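You operate a simulated robot arm through the tools that you are given. There is no shell and no other tool.

The job below is to be done with a simulated robot arm. You get a single attempt, and the scene is never put back.

TASK
Measure 100 ml of olive oil and add it to the flour.
Fine: 92 to 108 ml in the sauce jug, yellow cap screwed tight on the bottle, jug emptied into the white bowl; bottle and jug back where they stood. Set down upright: olive bottle, sauce jug.
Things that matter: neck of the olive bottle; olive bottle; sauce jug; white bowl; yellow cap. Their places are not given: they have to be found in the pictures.

It is judged by the outcome, as a careful person would: the job done as asked, and still so three seconds after it is handed in. It fails if anything else is knocked over, pushed out of place, dropped, spilled or broken. Lids that push on must go on centred and level and be pressed home; caps that screw on are set level and turned clockwise until they are tight.

THE ROBOT
A 6-joint arm with a two-finger gripper, fixed in place. Base frame: the origin is on the floor under the middle of its stand, x ahead of it, y to its left, z up; the work surface is at about z = 77. Readings come in cm, degrees, newtons and seconds.
With the tool pointing down near the work surface it reaches from about 26 to 68 cm from the base axis. Its first joint turns from -66.0 to 66.0 degrees. Payload 2.45 kg.
The TCP is the grasp point between the finger pads, 3 cm short of the fingertips. In the tool frame z runs along the fingers and y along their closing line. The gripper opens to 10.6 cm; its body begins 7.9 cm behind the TCP.
Orientation is that of the tool frame in the base frame, as a unit quaternion [x, y, z, w]. With the fingers straight down and closing along the base's y, the tool's x points along the base's -x, its y along +y and its z along -z.

THE INTERFACE
- The arm moves only by the tool send_rows. Its argument "plan" is a list of rows, each a list of 7 numbers: the shift along the base's x, y, z in cm, then the turn, a rotation vector about the base's x, y, z in degrees, then the gripper command, from -1 (shut) to 1 (fully open), values between in proportion. In form: [[x, y, z, wx, wy, wz, jaw], ...]. A call has 1 to 20 rows; each row shifts and turns the commanded pose from where the row before left it. Rows are played at 5 a second. More than 5 cm and 8.6 degrees between two rows, or a gripper value outside its range, and nothing of the call is played. Where a pose cannot be reached the arm comes as near as it can. A force on the tool above 40 N (or 10 N above the force at the start of the call, whichever is more), or a blocked arm, ends the call early, and 0.2 s more pass. The fingers move at their own pace (about 15.3 cm/s each) and stop on an object; they squeeze with about 35 N. The grip force told is the motor's: it shows also when the fingers shut on nothing. Time passes only in rows, and 0.2 s behind the last, so rows that do not move let the fingers close. The reply holds the time, the measured pose of the TCP, the force on the tool along the base axes, the opening and the grip force, in the units named above and with some noise, with the torque about the TCP (base axes, N m) and any sound that the robot's microphone picked up.
- Cameras (640 x 400 px; columns grow to the right, rows downward): "scene" is fixed at [3.89, 39.56, 142.21]; the picture's right is [-0.92, -0.40, 0.00], its down [-0.15, 0.35, -0.92] and it looks along [0.37, -0.85, -0.38] (base axes); focal length 316 px, centre (320, 200). "wrist" rides on the gripper at [7.6, -0.2, -10.6] in the tool frame; the picture's right is [0.02, 1.00, 0.00], its down [-0.78, 0.02, -0.62] and it looks along [-0.62, 0.01, 0.78] (tool axes); focal length 247 px, centre (320, 200).
- camera(camera): a new picture of that camera. No time passes.
- locate(camera, pixels): for up to 12 pixels [column, row] of the newest picture of that camera ("zoom" is the newest enlarged one), the place [x, y, z] in the base frame of the surface seen there, good to about 0.2 cm. No time passes.
- inspect(camera, box): a new picture of the part [left, top, right, bottom] of that camera's present view, enlarged. No time passes.
- finish_job(): hands the job in; it is judged then, once.

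Leave the gripper open and the arm clear of the work at the hand-in unless told otherwise.

The tools are called after "Call:" by a JSON object that holds its "op" and its "data". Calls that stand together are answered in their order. send_rows: Moves the arm, as the interface text tells. Its arguments: {"type":"object","properties":{"plan":{"type":"array"}},"required":["plan"]} The other tools are called the same way: camera (camera) takes a picture; locate (camera, pixels) gives the place of the surface under pixels of a picture; inspect (camera, box) takes an enlarged picture of a part of a camera's view; finish_job () hands the job in.

At the start:

```text
time_s: 0.0
tool_pos: [28.62, -17.94, 125.19]
tcp_rot: [0.0, 1.0, 0.0, 0.0]
ft_force: [0.4, 0.7, -0.2]
moment: [0.04, 0.02, 0.03]
grip_width: 10.59
gripper_force: 0.0
```

scene: 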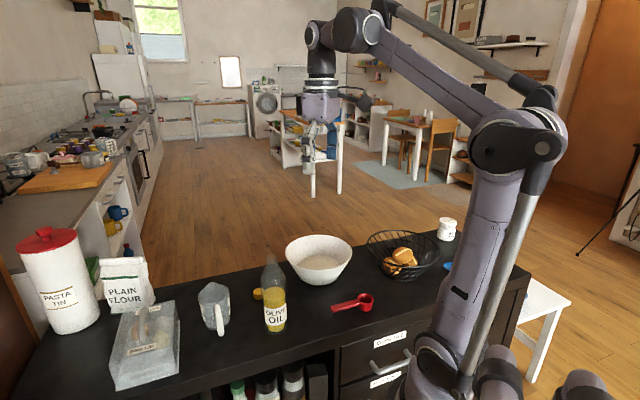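
wrist: 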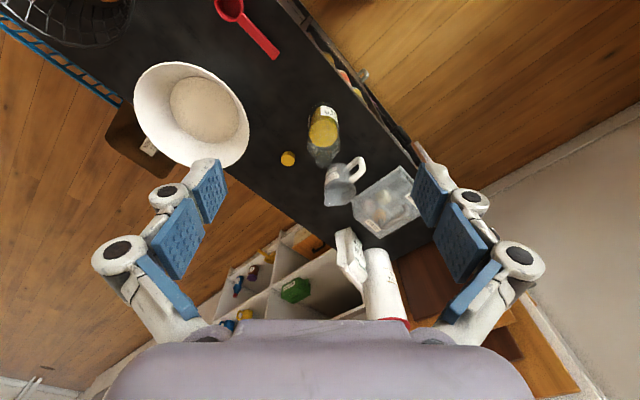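

I see a bottle with yellow oil at about (273,295) in the scene view, a jug at (214,308), a white bowl at (318,260) and a yellow cap near (257,294). I'll enlarge these areas first.

Call:
{"op": "inspect", "data": {"camera": "scene", "box": [180, 230, 300, 350]}}

Call:
{"op": "inspect", "data": {"camera": "wrist", "box": [260, 90, 420, 230]}}

Call:
{"op": "inspect", "data": {"camera": "scene", "box": [270, 220, 470, 330]}}

```text
3.33 times, centred on (240, 290) of scene
```

zoom: 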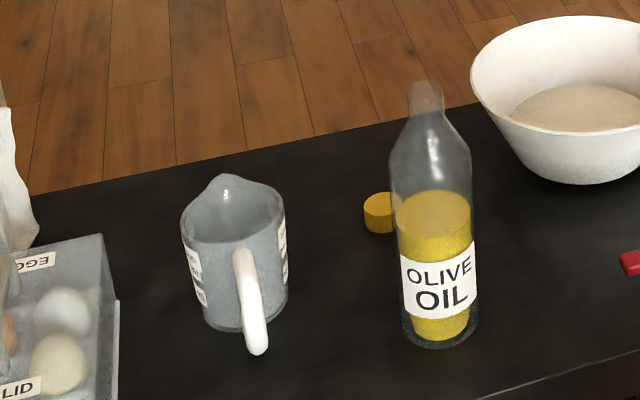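

```text
2.86 times, centred on (340, 160) of wrist
```

zoom: 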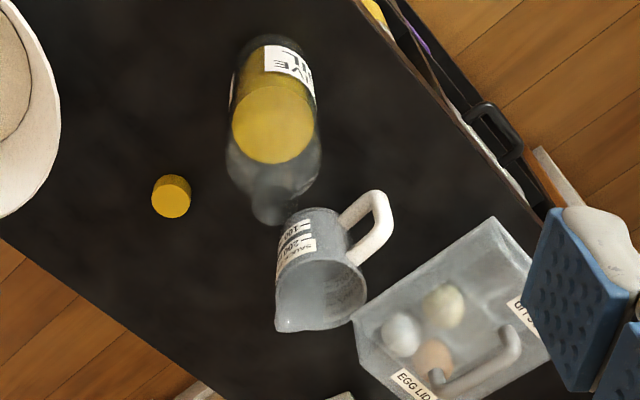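

```text
3.20 times, centred on (370, 275) of scene
```

zoom: 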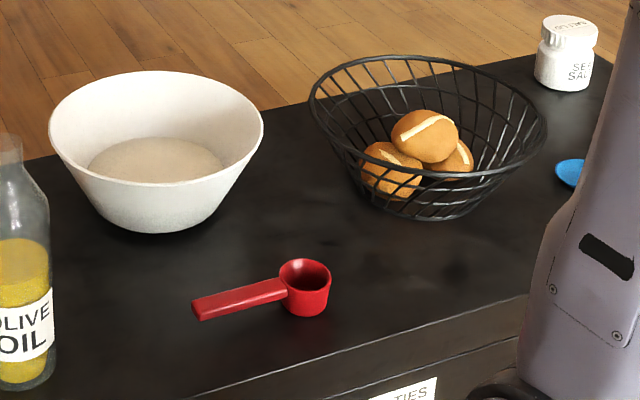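

The cap lies loose beside the bottle, and the bottle is open. The jug's handle faces the scene camera and its spout points away from it. I'll get positions for the main features.

Call:
{"op": "locate", "data": {"camera": "scene", "pixels": [[257, 289], [257, 296], [271, 257], [274, 262], [275, 326], [268, 322], [275, 300], [214, 284], [222, 328], [222, 300], [219, 312], [203, 300]]}}

Call:
{"op": "locate", "data": {"camera": "wrist", "pixels": [[288, 158], [328, 129], [328, 142], [329, 110], [346, 172], [357, 168], [331, 200], [347, 190], [205, 105], [150, 95], [236, 150], [190, 165]]}}

```text
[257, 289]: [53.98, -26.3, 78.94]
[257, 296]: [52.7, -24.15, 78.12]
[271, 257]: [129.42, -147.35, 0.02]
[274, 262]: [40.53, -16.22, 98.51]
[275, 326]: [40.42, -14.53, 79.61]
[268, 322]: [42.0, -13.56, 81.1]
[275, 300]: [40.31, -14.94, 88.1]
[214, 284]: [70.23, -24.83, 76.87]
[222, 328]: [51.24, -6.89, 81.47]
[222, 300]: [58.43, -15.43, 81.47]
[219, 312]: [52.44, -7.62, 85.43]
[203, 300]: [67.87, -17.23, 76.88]
```

```text
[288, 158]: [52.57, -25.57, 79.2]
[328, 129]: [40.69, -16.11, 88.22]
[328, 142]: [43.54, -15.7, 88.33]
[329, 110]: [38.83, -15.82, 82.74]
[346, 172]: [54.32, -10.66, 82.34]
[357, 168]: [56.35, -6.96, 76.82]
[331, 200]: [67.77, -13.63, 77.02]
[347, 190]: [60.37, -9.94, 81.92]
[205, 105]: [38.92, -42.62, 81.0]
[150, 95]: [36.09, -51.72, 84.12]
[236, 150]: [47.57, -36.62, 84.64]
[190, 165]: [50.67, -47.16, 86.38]
```

The locate points on glass partly pass through it, so I want a closer look. First I'll move the wrist camera gently above the work and look at the jug and its graduation marks.

Call:
{"op": "send_rows", "data": {"plan": [[2, 1, -3, 0, 0, 0, 1], [2, 1, -3, 0, 0, 0, 1], [2, 1, -3, 0, 0, 0, 1], [2, 1, -3, 0, 0, 0, 1], [0, 0, 0, 0, 0, 0, 1]]}}

Call:
{"op": "camera", "data": {"camera": "wrist"}}

```text
time_s: 1.2
tool_pos: [36.6, -13.96, 113.0]
tcp_rot: [0.0, 1.0, -0.001, 0.0]
ft_force: [-0.3, 0.2, 0.0]
moment: [0.0, -0.02, 0.0]
grip_width: 10.62
gripper_force: 0.1
```

```text
taken
```

wrist: 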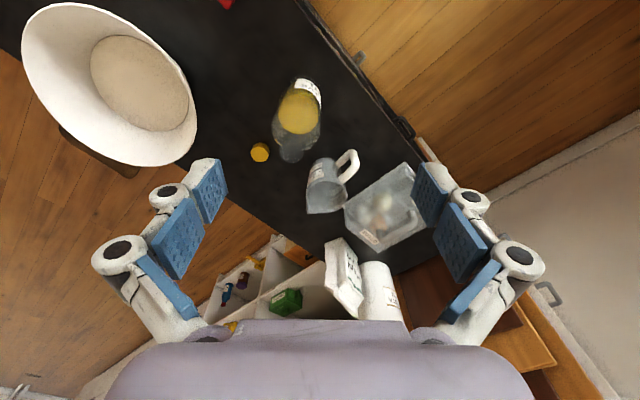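

Call:
{"op": "inspect", "data": {"camera": "wrist", "box": [230, 60, 430, 260]}}

Call:
{"op": "inspect", "data": {"camera": "wrist", "box": [295, 140, 375, 220]}}

```text
2.00 times, centred on (330, 160) of wrist
```

zoom: 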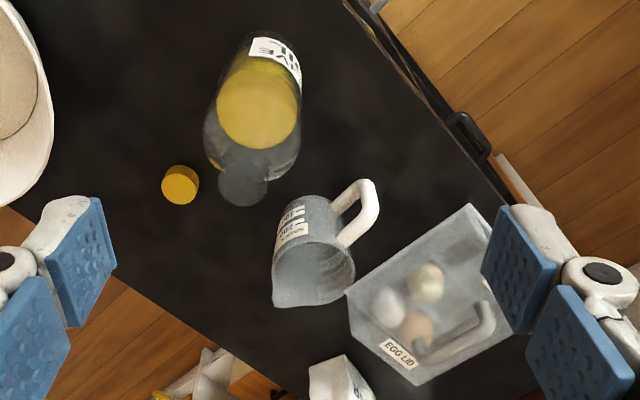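

```text
5.00 times, centred on (335, 180) of wrist
```

zoom: 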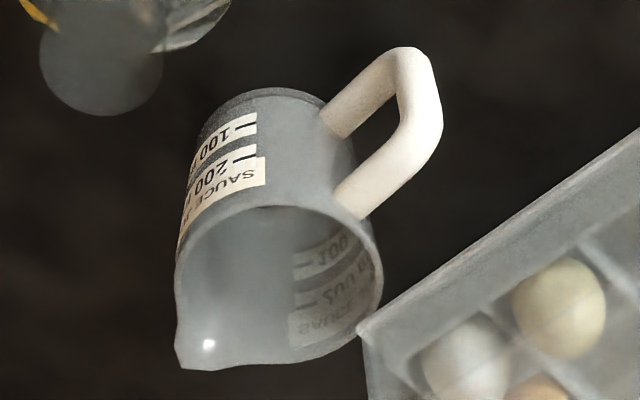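

The jug has "100" and "200" tick marks on both sides, and its handle points toward +y/−x. I'll measure points on the jug in this zoom.

Call:
{"op": "locate", "data": {"camera": "zoom", "pixels": [[257, 100], [243, 127], [243, 155], [245, 180], [345, 115], [405, 62], [425, 105], [385, 185], [350, 205], [250, 208], [183, 365], [372, 260]]}}

Call:
{"op": "locate", "data": {"camera": "wrist", "pixels": [[260, 152], [255, 149], [265, 150], [300, 112], [291, 150], [312, 88], [186, 128], [113, 14], [34, 62], [138, 84], [162, 25], [78, 140]]}}

```text
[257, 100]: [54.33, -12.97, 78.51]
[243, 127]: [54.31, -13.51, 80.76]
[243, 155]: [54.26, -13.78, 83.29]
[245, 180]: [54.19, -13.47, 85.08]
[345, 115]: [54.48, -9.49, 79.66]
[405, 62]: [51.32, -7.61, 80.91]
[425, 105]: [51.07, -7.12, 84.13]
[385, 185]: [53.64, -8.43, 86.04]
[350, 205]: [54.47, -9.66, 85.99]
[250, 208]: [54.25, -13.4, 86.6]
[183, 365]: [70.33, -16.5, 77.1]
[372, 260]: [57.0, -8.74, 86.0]
```

```text
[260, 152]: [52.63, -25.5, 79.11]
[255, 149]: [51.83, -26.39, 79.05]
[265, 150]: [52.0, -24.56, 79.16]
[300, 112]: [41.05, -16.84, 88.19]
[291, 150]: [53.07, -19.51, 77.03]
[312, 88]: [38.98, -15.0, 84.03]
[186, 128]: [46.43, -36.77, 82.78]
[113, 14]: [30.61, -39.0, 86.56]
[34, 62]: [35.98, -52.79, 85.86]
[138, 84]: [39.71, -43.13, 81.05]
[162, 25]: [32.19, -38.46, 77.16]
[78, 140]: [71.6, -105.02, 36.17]
```

Measured so far:
- Jug: centre about (57.8, −12.4), rim z about 86.5, 100 tick at z about 80.8, 200 tick at about 83.3.
- Bottle: axis about (41.7, −17.2), top about 99.4.
- Bowl: centre about (39, −44).
- Cap: about (52.6, −25.5).

Now I'll test, at a safe height, whether the tool can point horizontally outward along the bottle's bearing of about −22°.

Call:
{"op": "send_rows", "data": {"plan": [[3, -1, 0, 0, 0, -7.4, 1], [3, -1, 0, 0, 0, -7.5, 1], [3, -1, 0, 0, 0, -7.5, 1], [0, 0, 0, -3.24, -7.86, 0, 1], [0, 0, 0, -3.24, -7.86, 0, 1], [0, 0, 0, -3.24, -7.86, 0, 1], [0, 0, 0, -3.24, -7.86, 0, 1], [0, 0, 0, 0, 0, 0, 1]]}}

```text
time_s: 3.0
tool_pos: [45.58, -16.78, 113.07]
tcp_rot: [0.185, 0.938, -0.057, 0.288]
ft_force: [0.3, -0.5, -0.9]
moment: [0.01, 0.01, -0.02]
grip_width: 10.59
gripper_force: 0.0
```

The tilt of 34° went cleanly. I'll continue toward horizontal.

Call:
{"op": "send_rows", "data": {"plan": [[0, 0, 0, -3.24, -7.86, 0, 1], [0, 0, 0, -3.24, -7.86, 0, 1], [0, 0, 0, -3.24, -7.86, 0, 1], [0, 0, 0, -3.24, -7.86, 0, 1], [0, 0, 0, -3.24, -7.86, 0, 1], [0, 0, 0, 0, 0, 0, 1]]}}

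Call:
{"op": "camera", "data": {"camera": "scene"}}

Call:
{"op": "camera", "data": {"camera": "wrist"}}

```text
time_s: 4.4
tool_pos: [45.62, -16.91, 113.2]
tcp_rot: [0.152, 0.769, -0.12, 0.608]
ft_force: [-0.7, -0.1, 0.2]
moment: [-0.02, 0.01, 0.02]
grip_width: 10.61
gripper_force: 0.0
```

```text
taken
```

scene: 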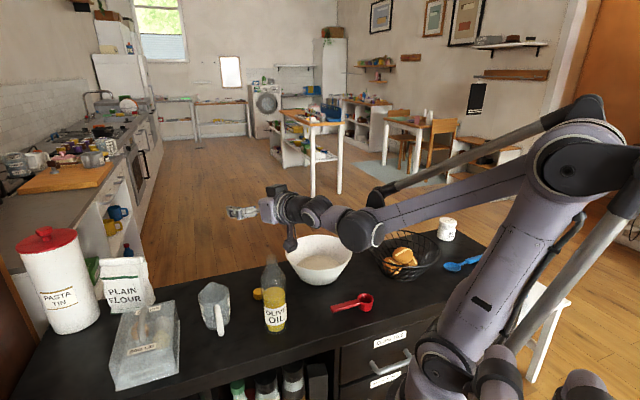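

```text
taken
```

wrist: 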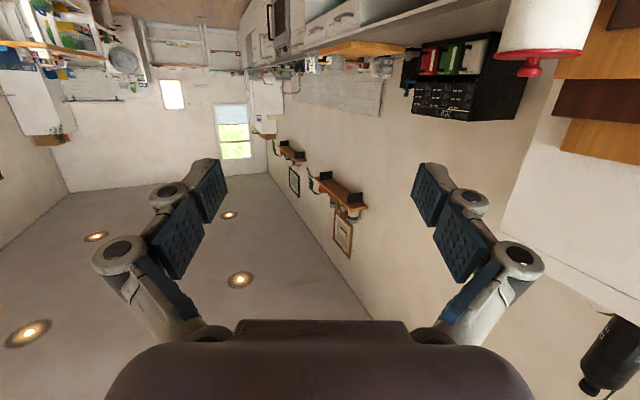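

Near-horizontal is reachable, with the camera stalk underneath. Before the grasp I'll refine the bottle's position from an enlarged scene view.

Call:
{"op": "inspect", "data": {"camera": "scene", "box": [235, 245, 315, 345]}}

```text
4.00 times, centred on (275, 295) of scene
```

zoom: 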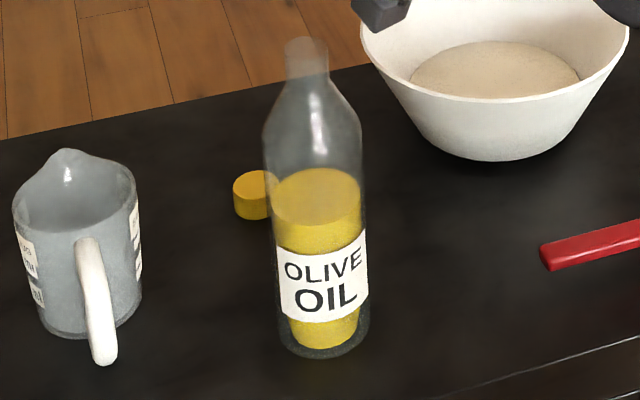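

Call:
{"op": "locate", "data": {"camera": "zoom", "pixels": [[285, 290], [320, 290], [355, 285], [316, 200], [281, 200], [352, 200], [316, 230], [325, 345], [250, 182], [250, 205], [497, 100], [555, 255]]}}

```text
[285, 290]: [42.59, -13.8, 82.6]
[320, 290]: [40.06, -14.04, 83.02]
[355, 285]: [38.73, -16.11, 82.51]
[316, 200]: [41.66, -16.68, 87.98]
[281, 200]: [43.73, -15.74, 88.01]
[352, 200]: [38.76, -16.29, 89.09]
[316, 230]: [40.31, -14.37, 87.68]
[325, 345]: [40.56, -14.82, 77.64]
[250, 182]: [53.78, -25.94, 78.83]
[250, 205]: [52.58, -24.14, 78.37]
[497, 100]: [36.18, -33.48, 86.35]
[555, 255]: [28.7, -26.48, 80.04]
```

The bottle axis is about (41.65, −16.95) with radius about 3.05, and the oil surface is at z about 88.0. I'll yaw the tool to point along +x and place it straight above the bottle.

Call:
{"op": "send_rows", "data": {"plan": [[-1.3, 0, 0, 0, 0, 7.4, 1], [-1.3, 0, 0, 0, 0, 7.5, 1], [-1.37, -0.04, 0, 0, 0, 7.5, 1], [0, 0, 0, 0, 0, 0, 1], [0, 0, 0, 0, 0, 0, 1]]}}

Call:
{"op": "camera", "data": {"camera": "scene"}}

```text
time_s: 5.6
tool_pos: [42.5, -17.09, 112.22]
tcp_rot: [0.027, 0.791, -0.021, 0.611]
ft_force: [-0.2, -0.7, 0.7]
moment: [-0.01, -0.03, -0.04]
grip_width: 10.6
gripper_force: 0.0
out of reach, approached as far as the arm can: row 1, 2
```

```text
taken
```

scene: 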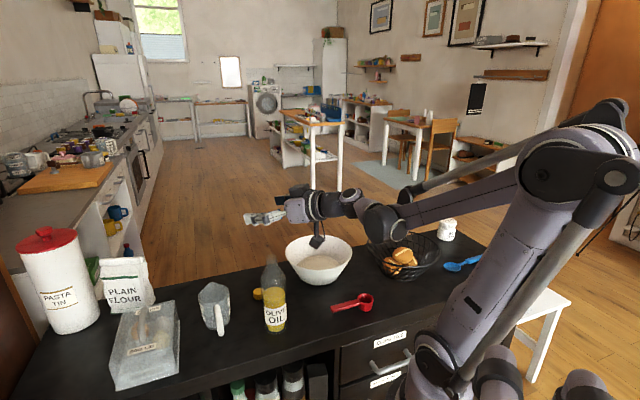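

Rows 1 and 2 hit a reach limit because the arm was folded too tight at this height. I'll wait one beat to see where it settles.

Call:
{"op": "send_rows", "data": {"plan": [[0, 0, 0, 0, 0, 0, 1], [0, 0, 0, 0, 0, 0, 1]]}}

```text
time_s: 6.2
tool_pos: [42.5, -17.12, 112.26]
tcp_rot: [0.027, 0.791, -0.02, 0.61]
ft_force: [0.3, -0.7, -0.7]
moment: [0.0, 0.01, 0.0]
grip_width: 10.6
gripper_force: 0.0
```

It is parked at the limit. I'll go back to the radial heading of about −22°, which worked, lower to z about 105, which is still above the bottle top, and then move over the bottle.

Call:
{"op": "send_rows", "data": {"plan": [[1.3, 0, 0, 0, 0, -7.4, 1], [1.3, 0, 0, 0, 0, -7.5, 1], [1.37, 0, 0, 0, 0, -7.5, 1], [0, 0, -4, 0, 0, 0, 1], [0, 0, -4, 0, 0, 0, 1], [0, 0, 0, 0, 0, 0, 1]]}}

```text
time_s: 7.6
tool_pos: [45.45, -17.2, 103.44]
tcp_rot: [0.15, 0.786, -0.112, 0.589]
ft_force: [-0.7, 0.2, 0.4]
moment: [-0.01, -0.03, 0.03]
grip_width: 10.58
gripper_force: 0.0
out of reach, approached as far as the arm can: row 2, 3
```

Now at z 103.4, and the tool is 3.8 cm beyond the bottle axis in x. I'll shift back over the bottle axis and check reach.

Call:
{"op": "send_rows", "data": {"plan": [[-1.9, 0.12, 0, 0, 0, 0, 1], [-1.9, 0.13, 0, 0, 0, 0, 1], [0, 0, 0, 0, 0, 0, 1]]}}

Call:
{"op": "inspect", "data": {"camera": "scene", "box": [200, 180, 360, 340]}}

```text
time_s: 8.4
tool_pos: [41.52, -16.88, 103.69]
tcp_rot: [0.15, 0.787, -0.112, 0.588]
ft_force: [0.3, 0.3, -0.2]
moment: [-0.01, 0.0, 0.01]
grip_width: 10.61
gripper_force: 0.1
```

```text
2.50 times, centred on (280, 260) of scene
```

zoom: 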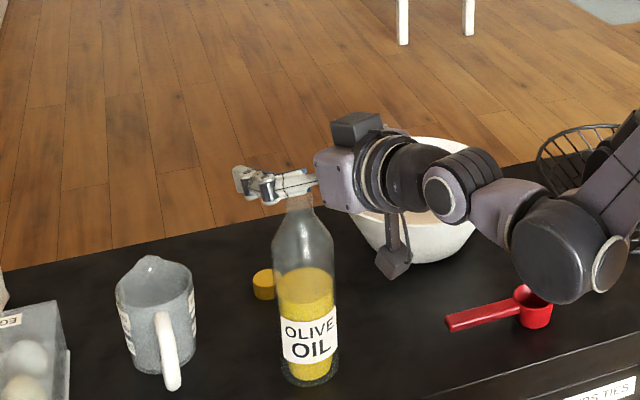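

The fingers straddle above the bottle neck. Before descending I'll check how low the camera stalk and the wrist joints are.

Call:
{"op": "locate", "data": {"camera": "zoom", "pixels": [[392, 272], [405, 262], [560, 295], [580, 250], [540, 215], [460, 218], [440, 150], [345, 205], [270, 200], [520, 320], [455, 325], [535, 320]]}}

```text
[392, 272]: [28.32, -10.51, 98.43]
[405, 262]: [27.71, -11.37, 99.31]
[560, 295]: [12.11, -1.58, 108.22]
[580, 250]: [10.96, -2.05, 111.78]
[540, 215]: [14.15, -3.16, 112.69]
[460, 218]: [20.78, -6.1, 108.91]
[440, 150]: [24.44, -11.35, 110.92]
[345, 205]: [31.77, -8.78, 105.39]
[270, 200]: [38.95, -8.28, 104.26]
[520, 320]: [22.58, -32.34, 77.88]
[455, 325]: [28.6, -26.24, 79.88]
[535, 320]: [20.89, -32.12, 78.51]
```

The stalk bottom is at z about 97.8 and the other links are higher, so a descent of about 16.7 cm leaves it about 3.5 cm over the table. I'll descend partway first.

Call:
{"op": "send_rows", "data": {"plan": [[0, 0, -3, 0, 0, 0, 1], [0, 0, -3, 0, 0, 0, 1], [0, 0, -3, 0, 0, 0, 1], [0, 0, 0, 0, 0, 0, 1]]}}

Call:
{"op": "inspect", "data": {"camera": "scene", "box": [200, 180, 360, 340]}}

Call:
{"op": "camera", "data": {"camera": "wrist"}}

```text
time_s: 9.4
tool_pos: [42.62, -17.19, 99.74]
tcp_rot: [0.15, 0.788, -0.111, 0.587]
ft_force: [0.6, 0.0, -0.5]
moment: [-0.02, 0.01, -0.02]
grip_width: 10.59
gripper_force: 0.1
out of reach, approached as far as the arm can: row 2, 3
```

```text
2.50 times, centred on (280, 260) of scene
```

zoom: 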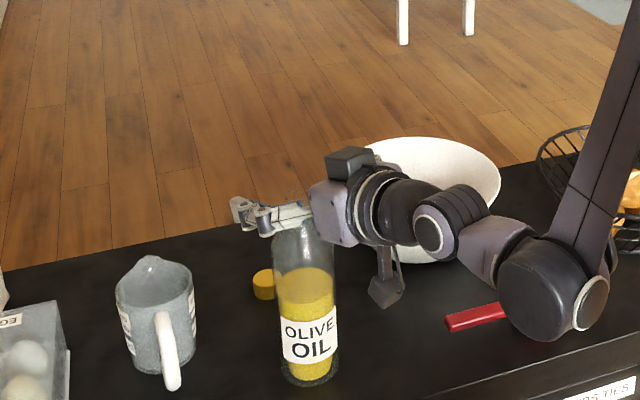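

```text
taken
```

wrist: 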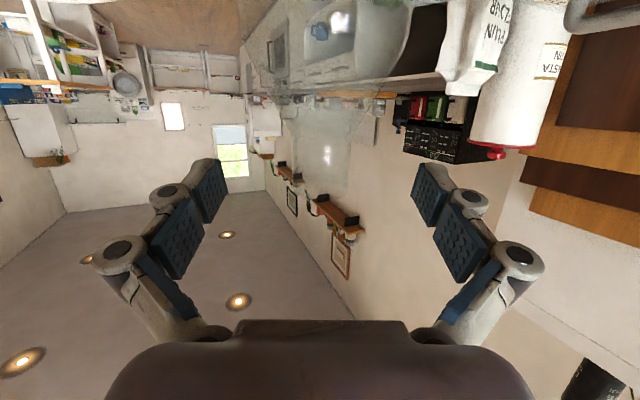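

This radial pose is limited because the wrist ends up too close to the base. A heading more toward −y (about −65°) puts the wrist out at a comfortable radius, and it also lets me tip the bottle straight toward the jug. I'll go back up first.

Call:
{"op": "send_rows", "data": {"plan": [[0, 0, 3, 0, 0, 0, 1], [0, 0, 3, 0, 0, 0, 1], [0, 0, 3, 0, 0, 0, 1], [0, 0, 0, 0, 0, 0, 1]]}}

```text
time_s: 10.4
tool_pos: [42.58, -17.31, 108.74]
tcp_rot: [0.15, 0.787, -0.113, 0.588]
ft_force: [0.0, 0.3, -0.1]
moment: [-0.01, -0.01, 0.02]
grip_width: 10.59
gripper_force: 0.0
```

The tool is at z 108.7, clear of the bottle. Now I'll yaw about −43° in place.

Call:
{"op": "send_rows", "data": {"plan": [[0, 0, 0, 0, 0, -8.5, 1], [0, 0, 0, 0, 0, -8.5, 1], [0, 0, 0, 0, 0, -8.5, 1], [0, 0, 0, 0, 0, -8.5, 1], [0, 0, 0, 0, 0, -8.5, 1], [0, 0, 0, 0, 0, 0, 1]]}}

Call:
{"op": "camera", "data": {"camera": "scene"}}

```text
time_s: 11.8
tool_pos: [42.57, -17.29, 108.72]
tcp_rot: [0.426, 0.679, -0.318, 0.507]
ft_force: [-0.3, 0.1, -0.1]
moment: [-0.01, 0.01, 0.0]
grip_width: 10.61
gripper_force: 0.1
```

```text
taken
```

scene: 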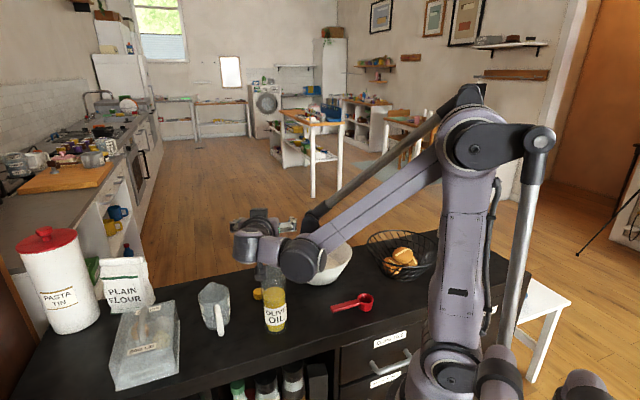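

The new heading is about −64° with the tool 16° below horizontal, fully reached. I'll check the heights of the lowest arm parts before descending.

Call:
{"op": "locate", "data": {"camera": "scene", "pixels": [[300, 278], [300, 255], [255, 262], [245, 258], [262, 250], [283, 245], [322, 240]]}}

Call:
{"op": "inspect", "data": {"camera": "scene", "box": [200, 190, 360, 350]}}

```text
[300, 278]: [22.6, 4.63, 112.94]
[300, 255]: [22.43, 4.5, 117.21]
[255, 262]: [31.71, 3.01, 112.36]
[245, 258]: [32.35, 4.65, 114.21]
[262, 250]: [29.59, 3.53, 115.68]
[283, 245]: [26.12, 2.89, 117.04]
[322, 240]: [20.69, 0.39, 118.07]
```

```text
2.50 times, centred on (280, 270) of scene
```

zoom: 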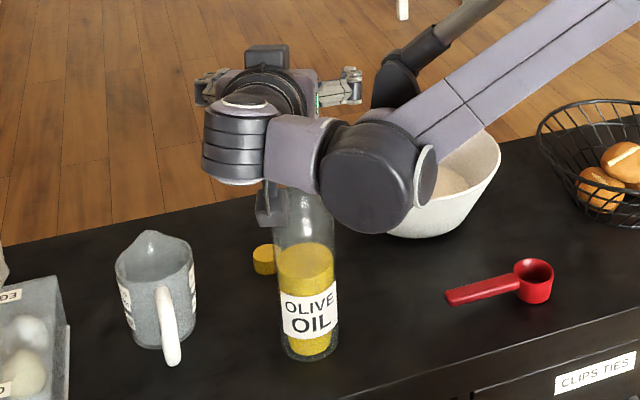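

All arm parts stay well above the table for the descent. I'll align on the bottle axis and go down in two stages.

Call:
{"op": "send_rows", "data": {"plan": [[-0.92, 0.34, 0, 0, 0, 0, 1], [0, 0, -3, 0, 0, 0, 1], [0, 0, -3, 0, 0, 0, 1], [0, 0, -3, 0, 0, 0, 1], [0, 0, 0, 0, 0, 0, 1]]}}

Call:
{"op": "inspect", "data": {"camera": "scene", "box": [200, 190, 360, 350]}}

Call:
{"op": "camera", "data": {"camera": "wrist"}}

```text
time_s: 13.0
tool_pos: [41.66, -17.02, 99.67]
tcp_rot: [0.425, 0.679, -0.317, 0.508]
ft_force: [0.5, 0.1, -0.6]
moment: [0.05, -0.01, -0.02]
grip_width: 10.59
gripper_force: 0.1
```

```text
2.50 times, centred on (280, 270) of scene
```

zoom: 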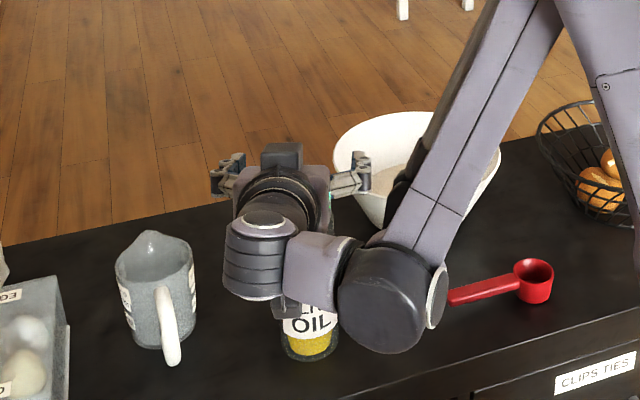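

```text
taken
```

wrist: 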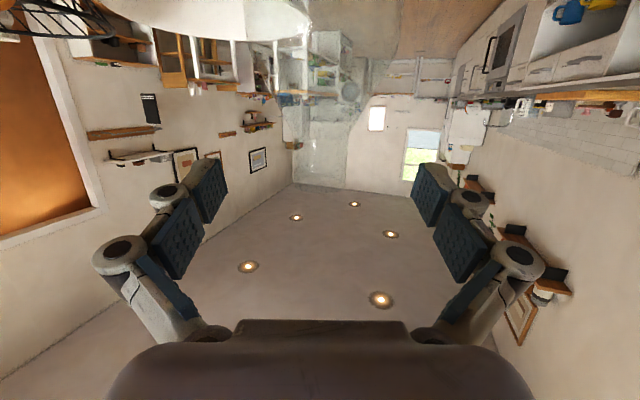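

In the wrist view the bottle glass sits centred (around column 320) between the fingers. I'll continue down to z about 87.

Call:
{"op": "send_rows", "data": {"plan": [[0, 0, -3, 0, 0, 0, 1], [0, 0, -3, 0, 0, 0, 1], [0, 0, -3, 0, 0, 0, 1], [0, 0, -3, 0, 0, 0, 1], [0, 0, 0, 0, 0, 0, 1]]}}

Call:
{"op": "camera", "data": {"camera": "wrist"}}

Call:
{"op": "camera", "data": {"camera": "scene"}}

```text
time_s: 14.2
tool_pos: [45.88, -16.75, 93.4]
tcp_rot: [0.426, 0.679, -0.317, 0.506]
ft_force: [-0.1, 0.2, -1.0]
moment: [0.0, 0.0, -0.01]
grip_width: 10.61
gripper_force: 0.0
out of reach, approached as far as the arm can: row 2, 3, 4
```

```text
taken
```

wrist: 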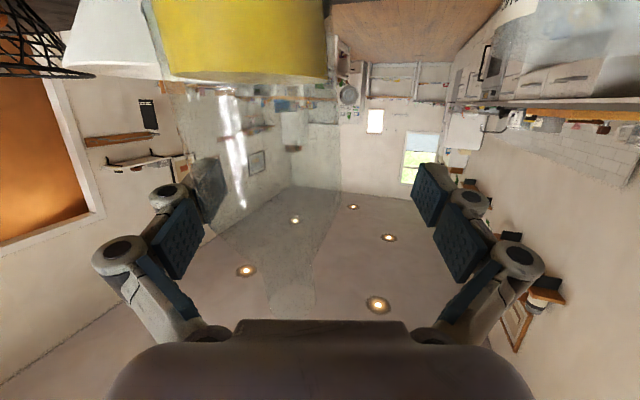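

```text
taken
```

scene: 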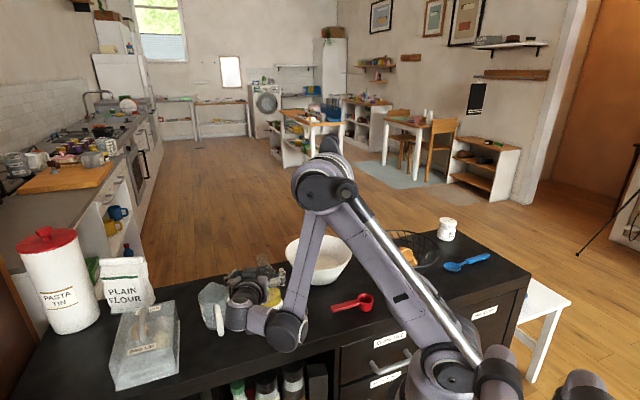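

The arm stopped short and drifted to (45.9, −16.75, 93.4), so a finger may be close to the bottle. I'll look closely before moving.

Call:
{"op": "inspect", "data": {"camera": "scene", "box": [200, 250, 320, 350]}}

Call:
{"op": "locate", "data": {"camera": "scene", "pixels": [[450, 360], [440, 385], [325, 190], [345, 190], [285, 330], [258, 320], [495, 370], [580, 385], [400, 290]]}}

Call:
{"op": "inspect", "data": {"camera": "wrist", "box": [100, 0, 400, 220]}}

```text
4.00 times, centred on (260, 300) of scene
```

zoom: 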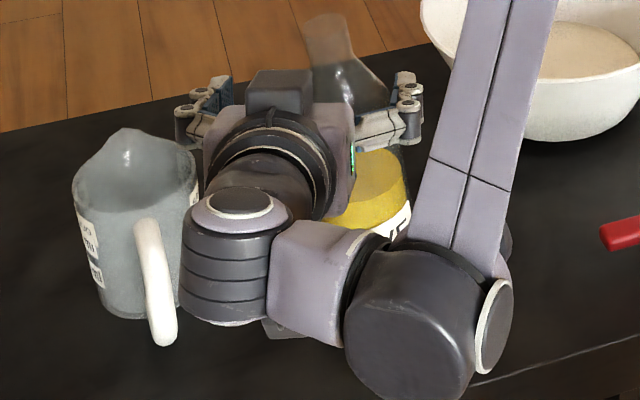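

```text
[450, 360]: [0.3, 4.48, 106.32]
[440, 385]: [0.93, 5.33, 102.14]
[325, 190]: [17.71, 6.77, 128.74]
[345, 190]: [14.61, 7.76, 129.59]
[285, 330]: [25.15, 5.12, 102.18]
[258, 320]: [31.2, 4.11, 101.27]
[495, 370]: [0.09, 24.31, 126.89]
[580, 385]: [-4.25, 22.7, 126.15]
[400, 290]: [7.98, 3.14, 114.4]
```

```text
1.82 times, centred on (250, 110) of wrist
```

zoom: 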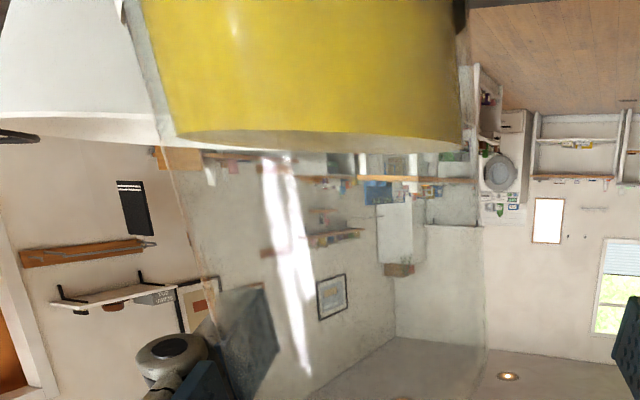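

The bottle is leaning slightly toward +x (its neck has shifted about 10 px left), pushed by the −x finger while the arm was out of reach. I'll back out slowly along the reverse path, up and toward −x, so the bottle settles upright gently.

Call:
{"op": "send_rows", "data": {"plan": [[-0.3, 0, 0.5, 0, 0, 0, 1], [-0.3, 0, 0.45, 0, 0, 0, 1], [-0.3, 0, 0.45, 0, 0, 0, 1], [-0.3, 0, 0.45, 0, 0, 0, 1], [-0.3, -0.02, 0.45, 0, 0, 0, 1], [-0.3, -0.02, 0.45, 0, 0, 0, 1], [-0.3, -0.02, 0.45, 0, 0, 0, 1], [-0.3, -0.02, 0.45, 0, 0, 0, 1], [-0.3, -0.02, 0.45, 0, 0, 0, 1], [-0.3, -0.02, 0.45, 0, 0, 0, 1], [-0.3, -0.02, 0.45, 0, 0, 0, 1], [-0.3, -0.02, 0.45, 0, 0, 0, 1], [-0.3, -0.02, 0.45, 0, 0, 0, 1], [-0.3, -0.02, 0.45, 0, 0, 0, 1], [0, 0, 0, 0, 0, 0, 1]]}}

Call:
{"op": "inspect", "data": {"camera": "scene", "box": [200, 190, 360, 350]}}

Call:
{"op": "camera", "data": {"camera": "wrist"}}

```text
time_s: 17.4
tool_pos: [41.76, -16.79, 99.9]
tcp_rot: [0.426, 0.679, -0.318, 0.506]
ft_force: [0.1, -0.2, -0.5]
moment: [0.0, -0.02, -0.02]
grip_width: 10.58
gripper_force: 0.1
```

```text
2.50 times, centred on (280, 270) of scene
```

zoom: 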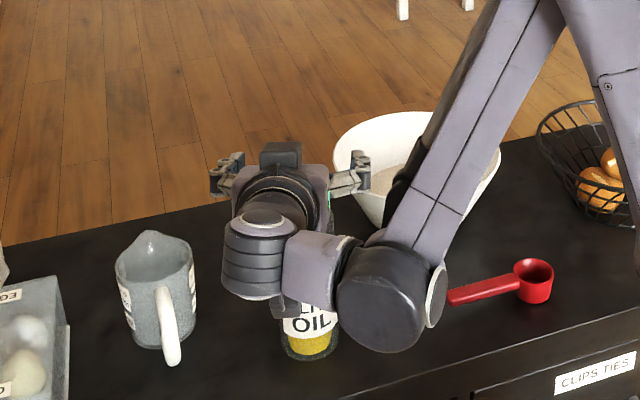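

```text
taken
```

wrist: 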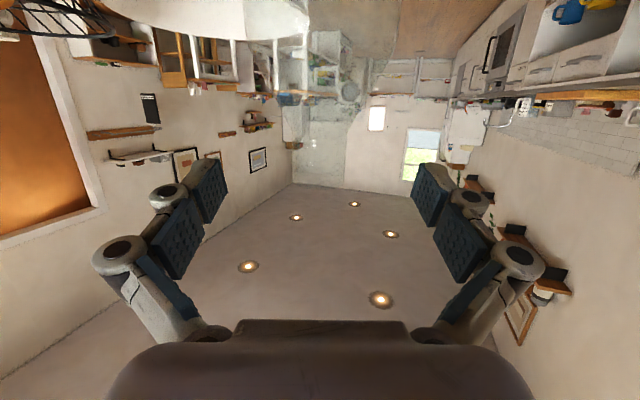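

The bottle is upright again: the label and base are at the same pixels as before. I'll rise, turn the heading further to about −94° and pitch about 8° more downward, so the wrist stays farther from the base. After that I'll descend only in small checked steps.

Call:
{"op": "send_rows", "data": {"plan": [[0, 0, 3, 0, 0, 0, 1], [0, 0, 3, 0, 0, 0, 1], [0, 0, 0, 0, 0, -7.5, 1], [0, 0, 0, 0, 0, -7.5, 1], [0, 0, 0, 0, 0, -7.5, 1], [0, 0, 0, 0, 0, -7.5, 1], [0, 0, 0, 8.5, -0.6, 0, 1], [0, 0, 0, 0, 0, 0, 1]]}}

Call:
{"op": "camera", "data": {"camera": "scene"}}

```text
time_s: 19.2
tool_pos: [41.79, -16.82, 105.85]
tcp_rot: [0.618, 0.575, -0.392, 0.366]
ft_force: [-0.4, -0.6, 1.0]
moment: [0.0, 0.0, 0.0]
grip_width: 10.59
gripper_force: 0.1
```

```text
taken
```

scene: 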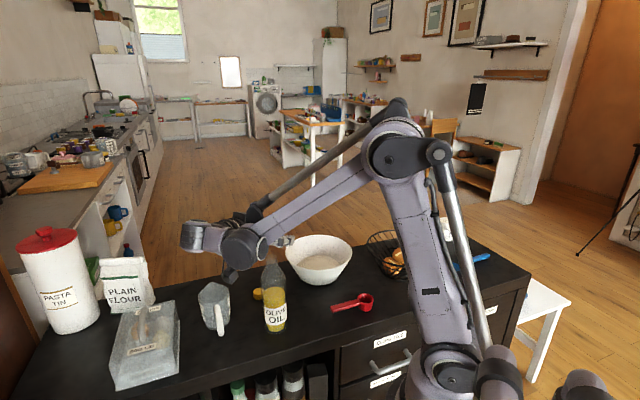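

Call:
{"op": "inspect", "data": {"camera": "scene", "box": [195, 230, 315, 345]}}

```text
3.48 times, centred on (255, 288) of scene
```

zoom: 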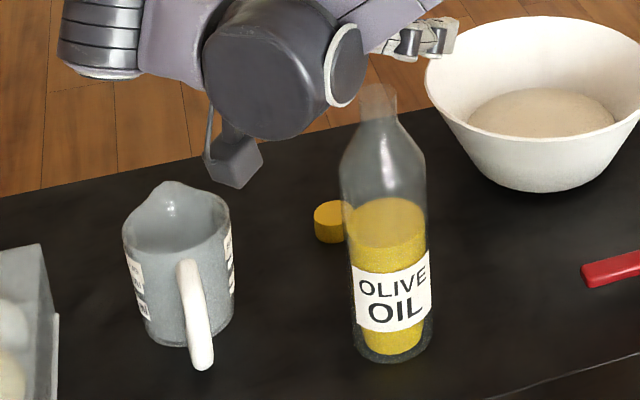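

Call:
{"op": "locate", "data": {"camera": "zoom", "pixels": [[365, 298], [390, 300], [420, 290], [388, 225], [388, 245], [395, 352], [237, 180], [110, 72], [265, 90], [350, 60], [440, 30], [215, 60]]}}

```text
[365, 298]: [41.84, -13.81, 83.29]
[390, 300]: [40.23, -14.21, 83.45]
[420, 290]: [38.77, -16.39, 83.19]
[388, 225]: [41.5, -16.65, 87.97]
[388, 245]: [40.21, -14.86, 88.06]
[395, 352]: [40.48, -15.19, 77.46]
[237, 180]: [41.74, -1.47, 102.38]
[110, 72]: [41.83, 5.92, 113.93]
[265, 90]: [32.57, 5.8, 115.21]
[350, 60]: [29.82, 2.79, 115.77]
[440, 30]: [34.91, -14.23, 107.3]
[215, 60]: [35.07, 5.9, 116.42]
```

The bottle is unchanged at about (41.6, −16.9). Now I'll descend in small steps.

Call:
{"op": "send_rows", "data": {"plan": [[-0.19, -0.08, -2, 0, 0, 0, 1], [0, 0, -2, 0, 0, 0, 1], [0, 0, -2, 0, 0, 0, 1], [0, 0, 0, 0, 0, 0, 1]]}}

Call:
{"op": "send_rows", "data": {"plan": [[0, 0, -1.5, 0, 0, 0, 1], [0, 0, 0, 0, 0, 0, 1]]}}

Call:
{"op": "send_rows", "data": {"plan": [[0, 0, -1.5, 0, 0, 0, 1], [0, 0, 0, 0, 0, 0, 1]]}}

```text
time_s: 20.2
tool_pos: [41.52, -16.8, 99.72]
tcp_rot: [0.618, 0.574, -0.394, 0.366]
ft_force: [-0.2, -0.7, 0.8]
moment: [0.01, 0.01, -0.03]
grip_width: 10.61
gripper_force: 0.0
```

```text
time_s: 20.8
tool_pos: [41.45, -16.85, 98.33]
tcp_rot: [0.618, 0.574, -0.394, 0.365]
ft_force: [-1.1, 0.6, 0.0]
moment: [0.0, 0.01, 0.01]
grip_width: 10.63
gripper_force: 0.1
```

```text
time_s: 21.4
tool_pos: [41.48, -16.86, 96.71]
tcp_rot: [0.618, 0.575, -0.393, 0.366]
ft_force: [0.0, 0.7, -0.7]
moment: [-0.02, 0.04, -0.02]
grip_width: 10.58
gripper_force: 0.2
```

All steps were reached without drift. I'll continue in small steps.

Call:
{"op": "send_rows", "data": {"plan": [[0.07, -0.02, -1.5, 0, 0, 0, 1], [0, 0, -1.5, 0, 0, 0, 1], [0, 0, 0, 0, 0, 0, 1]]}}

Call:
{"op": "camera", "data": {"camera": "wrist"}}

```text
time_s: 22.2
tool_pos: [41.57, -17.02, 93.76]
tcp_rot: [0.617, 0.574, -0.394, 0.366]
ft_force: [-0.6, -0.6, 0.3]
moment: [-0.01, -0.02, -0.01]
grip_width: 10.61
gripper_force: 0.2
```

```text
taken
```

wrist: 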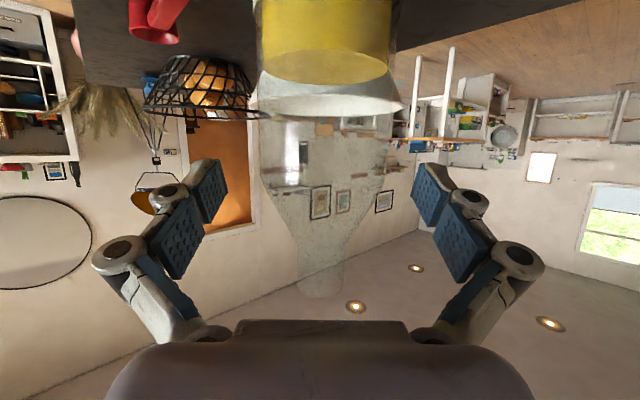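

The bottle is centred (column about 325) between the fingers. I'll continue down to about 87.

Call:
{"op": "send_rows", "data": {"plan": [[0.05, 0.07, -1.7, 0, 0, 0, 1], [0, 0, -1.7, 0, 0, 0, 1], [0, 0, 0, 0, 0, 0, 1]]}}

Call:
{"op": "send_rows", "data": {"plan": [[0, 0, -1.7, 0, 0, 0, 1], [0, 0, -1.6, 0, 0, 0, 1], [0, 0, 0, 0, 0, 0, 1]]}}

Call:
{"op": "camera", "data": {"camera": "wrist"}}

Call:
{"op": "camera", "data": {"camera": "scene"}}

```text
time_s: 23.0
tool_pos: [41.56, -16.86, 90.46]
tcp_rot: [0.617, 0.574, -0.393, 0.366]
ft_force: [0.1, -0.1, 0.7]
moment: [-0.01, 0.01, -0.03]
grip_width: 10.58
gripper_force: 0.1
```

```text
time_s: 23.8
tool_pos: [41.57, -16.95, 87.16]
tcp_rot: [0.618, 0.574, -0.394, 0.366]
ft_force: [-0.4, 0.2, 0.2]
moment: [0.04, -0.01, -0.02]
grip_width: 10.61
gripper_force: 0.0
```

```text
taken
```

wrist: 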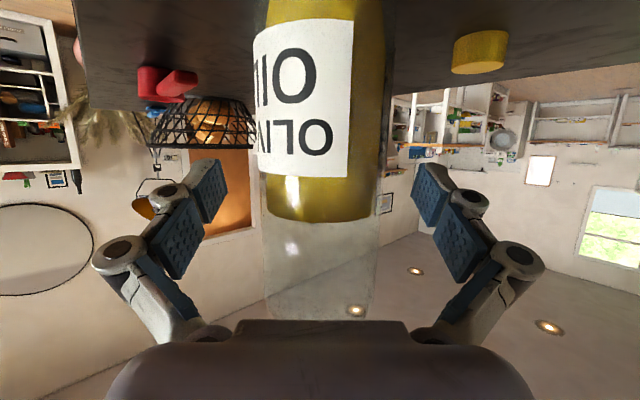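

```text
taken
```

scene: 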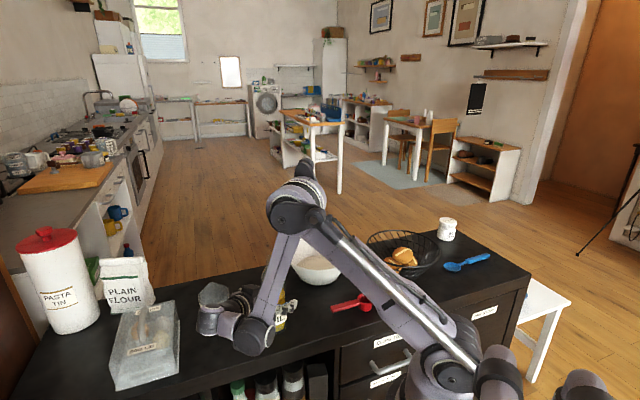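

The bottle stands centred between the pads at TCP z 87.2. I'll close the fingers gradually.

Call:
{"op": "send_rows", "data": {"plan": [[0, 0, 0, 0, 0, 0, 0.6], [0, 0, 0, 0, 0, 0, 0.35], [0, 0, 0, 0, 0, 0, 0.2], [0, 0, 0, 0, 0, 0, 0.1], [0, 0, 0, 0, 0, 0, -1], [0, 0, 0, 0, 0, 0, -1], [0, 0, 0, 0, 0, 0, -1]]}}

Call:
{"op": "camera", "data": {"camera": "wrist"}}

```text
time_s: 25.4
tool_pos: [41.73, -16.86, 87.18]
tcp_rot: [0.617, 0.575, -0.393, 0.366]
ft_force: [4.0, 0.6, 4.9]
moment: [0.22, -0.1, -0.09]
grip_width: 6.06
gripper_force: 35.1
```

```text
taken
```

wrist: 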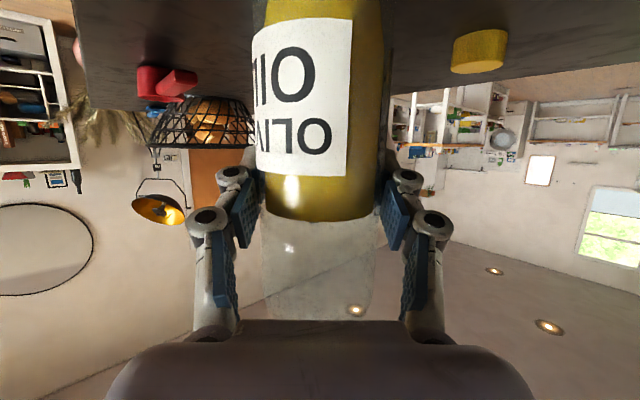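

Gripped at 6.06 cm with 35 N. Now I'll lift straight up slowly and read the weight.

Call:
{"op": "send_rows", "data": {"plan": [[0, 0, 0.7, 0, 0, 0, -1], [0, 0, 1.5, 0, 0, 0, -1], [0, 0, 2, 0, 0, 0, -1], [0, 0, 2, 0, 0, 0, -1], [0, 0, 0, 0, 0, 0, -1], [0, 0, 0, 0, 0, 0, -1]]}}

Call:
{"op": "inspect", "data": {"camera": "scene", "box": [180, 200, 340, 350]}}

```text
time_s: 26.8
tool_pos: [41.64, -16.9, 93.42]
tcp_rot: [0.617, 0.574, -0.394, 0.366]
ft_force: [0.2, 0.9, -5.0]
moment: [0.01, 0.03, 0.0]
grip_width: 6.08
gripper_force: 34.8
```

```text
2.67 times, centred on (260, 275) of scene
```

zoom: 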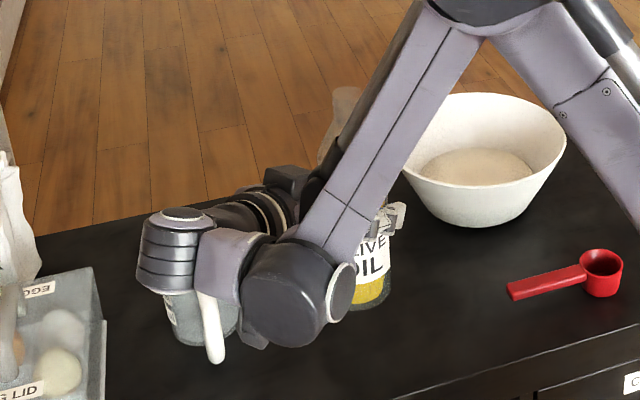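

The bottle hangs freely and weighs about 5 N. I'll lift to z about 105, so the bottle's bottom is at about 95, above the jug rim.

Call:
{"op": "send_rows", "data": {"plan": [[0, 0, 2, 0, 0, 0, -1], [0, 0, 3, 0, 0, 0, -1], [0, 0, 3, 0, 0, 0, -1], [0, 0, 3, 0, 0, 0, -1], [0, 0, 1, 0, 0, 0, -1], [0, 0, 0, 0, 0, 0, -1]]}}

Call:
{"op": "camera", "data": {"camera": "scene"}}

```text
time_s: 28.2
tool_pos: [41.6, -16.81, 105.43]
tcp_rot: [0.617, 0.574, -0.394, 0.366]
ft_force: [0.4, -0.1, -4.6]
moment: [0.01, -0.01, 0.01]
grip_width: 6.06
gripper_force: 34.8
```

```text
taken
```

scene: 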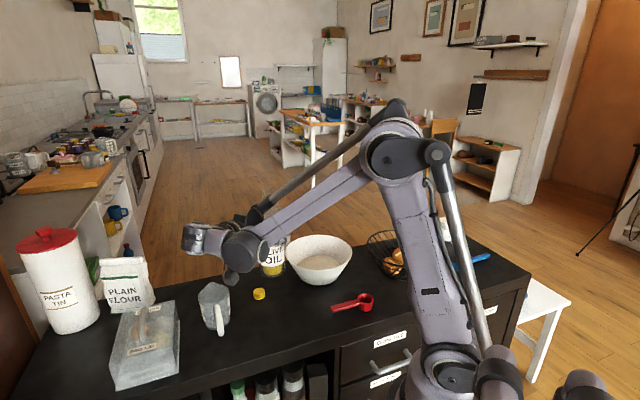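

Now I'll carry the bottle upright toward (57.8, −25.2) while yawing the tool to point outward along +x.

Call:
{"op": "send_rows", "data": {"plan": [[1, -0.4, 0, 0, 0, 4, -1], [2, -1, 0, 0, 0, 8, -1], [2, -1, 0, 0, 0, 8, -1], [2, -1, 0, 0, 0, 8, -1], [2, -1, 0, 0, 0, 8, -1], [2, -1, 0, 0, 0, 8, -1], [2, -1, 0, 0, 0, 8, -1], [2, -1, 0, 0, 0, 8, -1], [1.2, -1, 0, 0, 0, 8, -1], [0, 0, 0, 0, 0, 8, -1], [0, 0, 0, 0, 0, 0, -1]]}}

Call:
{"op": "camera", "data": {"camera": "scene"}}

Call:
{"op": "camera", "data": {"camera": "wrist"}}

```text
time_s: 30.6
tool_pos: [57.81, -25.28, 105.4]
tcp_rot: [0.133, 0.833, -0.085, 0.531]
ft_force: [0.6, -0.1, -4.6]
moment: [-0.01, 0.02, 0.03]
grip_width: 6.05
gripper_force: 34.7
```

```text
taken
```

scene: 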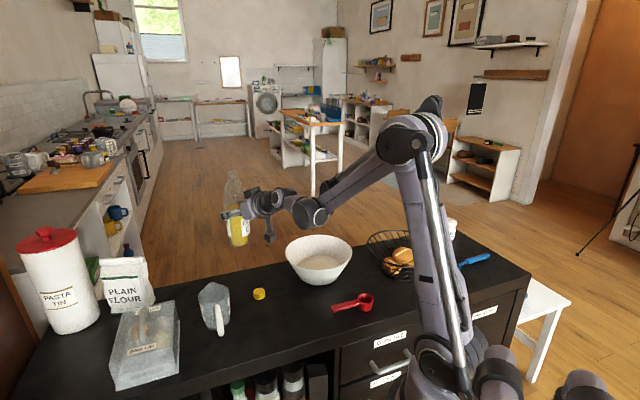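

```text
taken
```

wrist: 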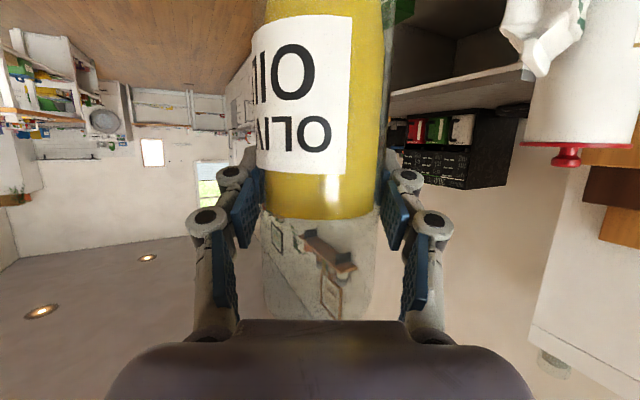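

Reached, with the heading at about −18°. A heading near +10° keeps the gripper higher during the tilt, so I'll yaw 28° more in place, still upright.

Call:
{"op": "send_rows", "data": {"plan": [[0, 0, 0, 0, 0, 7, -1], [0, 0, 0, 0, 0, 7, -1], [0, 0, 0, 0, 0, 7, -1], [0, 0, 0, 0, 0, 7, -1], [0, 0, 0, 0, 0, 0, -1]]}}

```text
time_s: 31.8
tool_pos: [57.87, -25.33, 105.25]
tcp_rot: [-0.074, 0.84, 0.047, 0.536]
ft_force: [-0.8, -0.1, -3.8]
moment: [-0.01, 0.0, -0.02]
grip_width: 6.06
gripper_force: 35.1
```

Heading is +10°. Now I'll tilt the bottle toward +y by 45°, well before any flow, up here at z 105 to check reach. The lip will be high above the jug side.

Call:
{"op": "send_rows", "data": {"plan": [[0, 0, 0, -5, 0, 0, -1], [0, 0, 0, -7, 0, 0, -1], [0, 0, 0, -7, 0, 0, -1], [0, 0, 0, -7, 0, 0, -1], [0, 0, 0, -7, 0, 0, -1], [0, 0, 0, -7, 0, 0, -1], [0, 0, 0, -5, 0, 0, -1], [0, 0, 0, 0, 0, 0, -1]]}}

Call:
{"op": "camera", "data": {"camera": "scene"}}

Call:
{"op": "camera", "data": {"camera": "wrist"}}

```text
time_s: 33.6
tool_pos: [57.9, -25.33, 105.25]
tcp_rot: [-0.273, 0.794, -0.279, 0.466]
ft_force: [0.3, 0.1, -4.9]
moment: [-0.02, -0.02, 0.01]
grip_width: 6.05
gripper_force: 35.1
```

```text
taken
```

scene: 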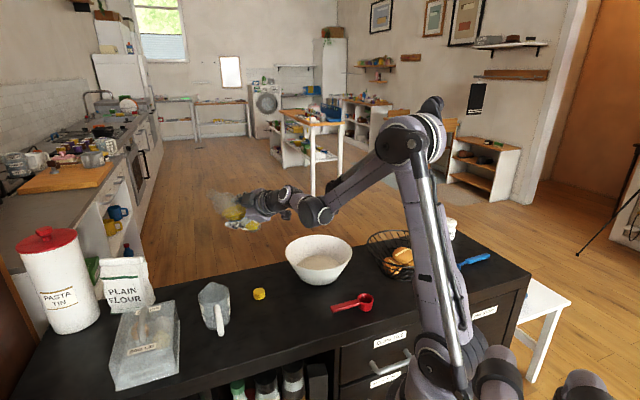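

```text
taken
```

wrist: 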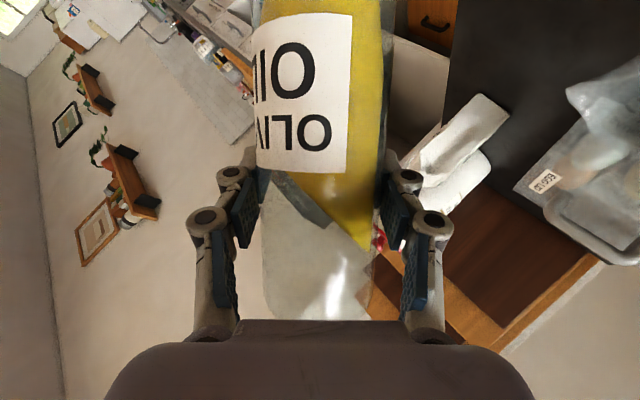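

The 45° tilt is fully reached and the oil stays level inside. Now I'll lower toward pouring height (z about 92), keeping the tilt at 45°.

Call:
{"op": "send_rows", "data": {"plan": [[0, 0, -3, 0, 0, 0, -1], [0, 0, -3, 0, 0, 0, -1], [0, 0, -3, 0, 0, 0, -1], [0, 0, -3, 0, 0, 0, -1], [0, 0, 0, 0, 0, 0, -1]]}}

Call:
{"op": "inspect", "data": {"camera": "scene", "box": [170, 190, 330, 340]}}

```text
time_s: 34.8
tool_pos: [57.75, -25.24, 93.24]
tcp_rot: [-0.271, 0.794, -0.28, 0.467]
ft_force: [-1.5, -0.6, -4.7]
moment: [0.01, 0.03, 0.0]
grip_width: 6.09
gripper_force: 35.2
```

```text
2.67 times, centred on (250, 265) of scene
```

zoom: 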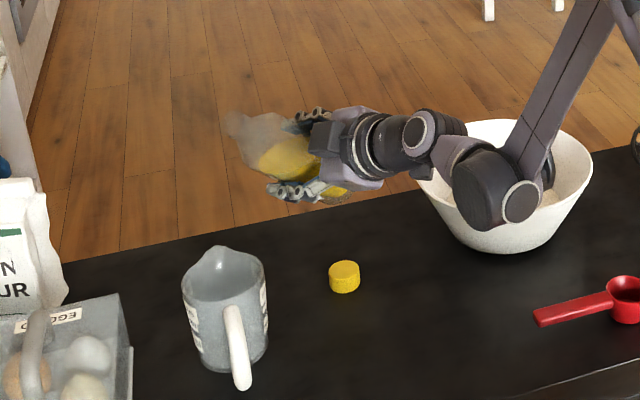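

The lip is exactly where my model predicts it, at scene px (217, 236). Next I'll go to a 60° tilt, with the lip moving over the jug and TCP z about 89.5.

Call:
{"op": "send_rows", "data": {"plan": [[-0.05, 0.35, -1, -4, 0, 0, -1], [-0.05, 0.35, -1, -4, 0, 0, -1], [-0.05, 0.35, -1, -4, 0, 0, -1], [0, 0.3, -0.7, -3, 0, 0, -1], [0, 0, 0, 0, 0, 0, -1]]}}

Call:
{"op": "inspect", "data": {"camera": "scene", "box": [170, 210, 310, 340]}}

Call:
{"op": "camera", "data": {"camera": "wrist"}}

```text
time_s: 36.0
tool_pos: [57.59, -23.85, 89.67]
tcp_rot: [-0.331, 0.75, -0.382, 0.427]
ft_force: [0.2, 0.5, -4.0]
moment: [0.01, 0.06, 0.03]
grip_width: 6.05
gripper_force: 35.0
```

```text
3.08 times, centred on (240, 275) of scene
```

zoom: 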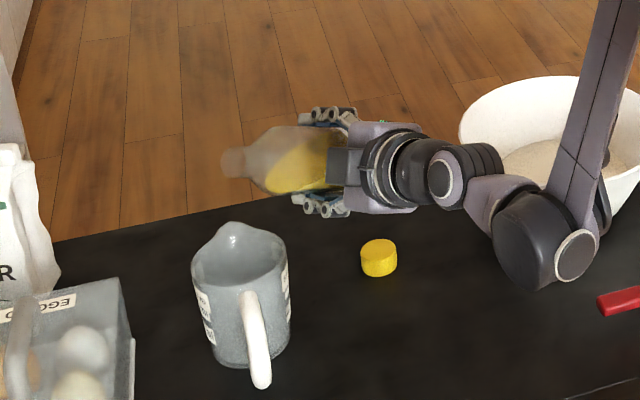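

```text
taken
```

wrist: 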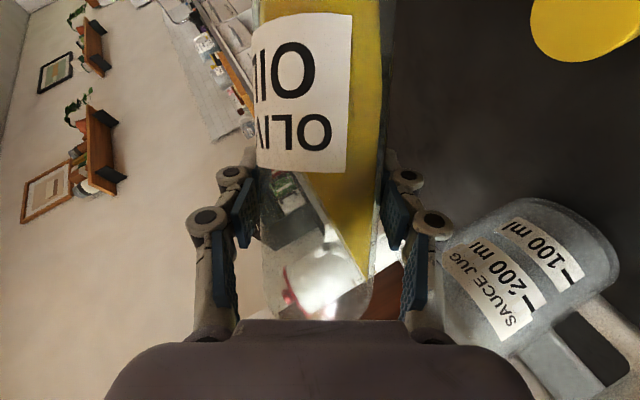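

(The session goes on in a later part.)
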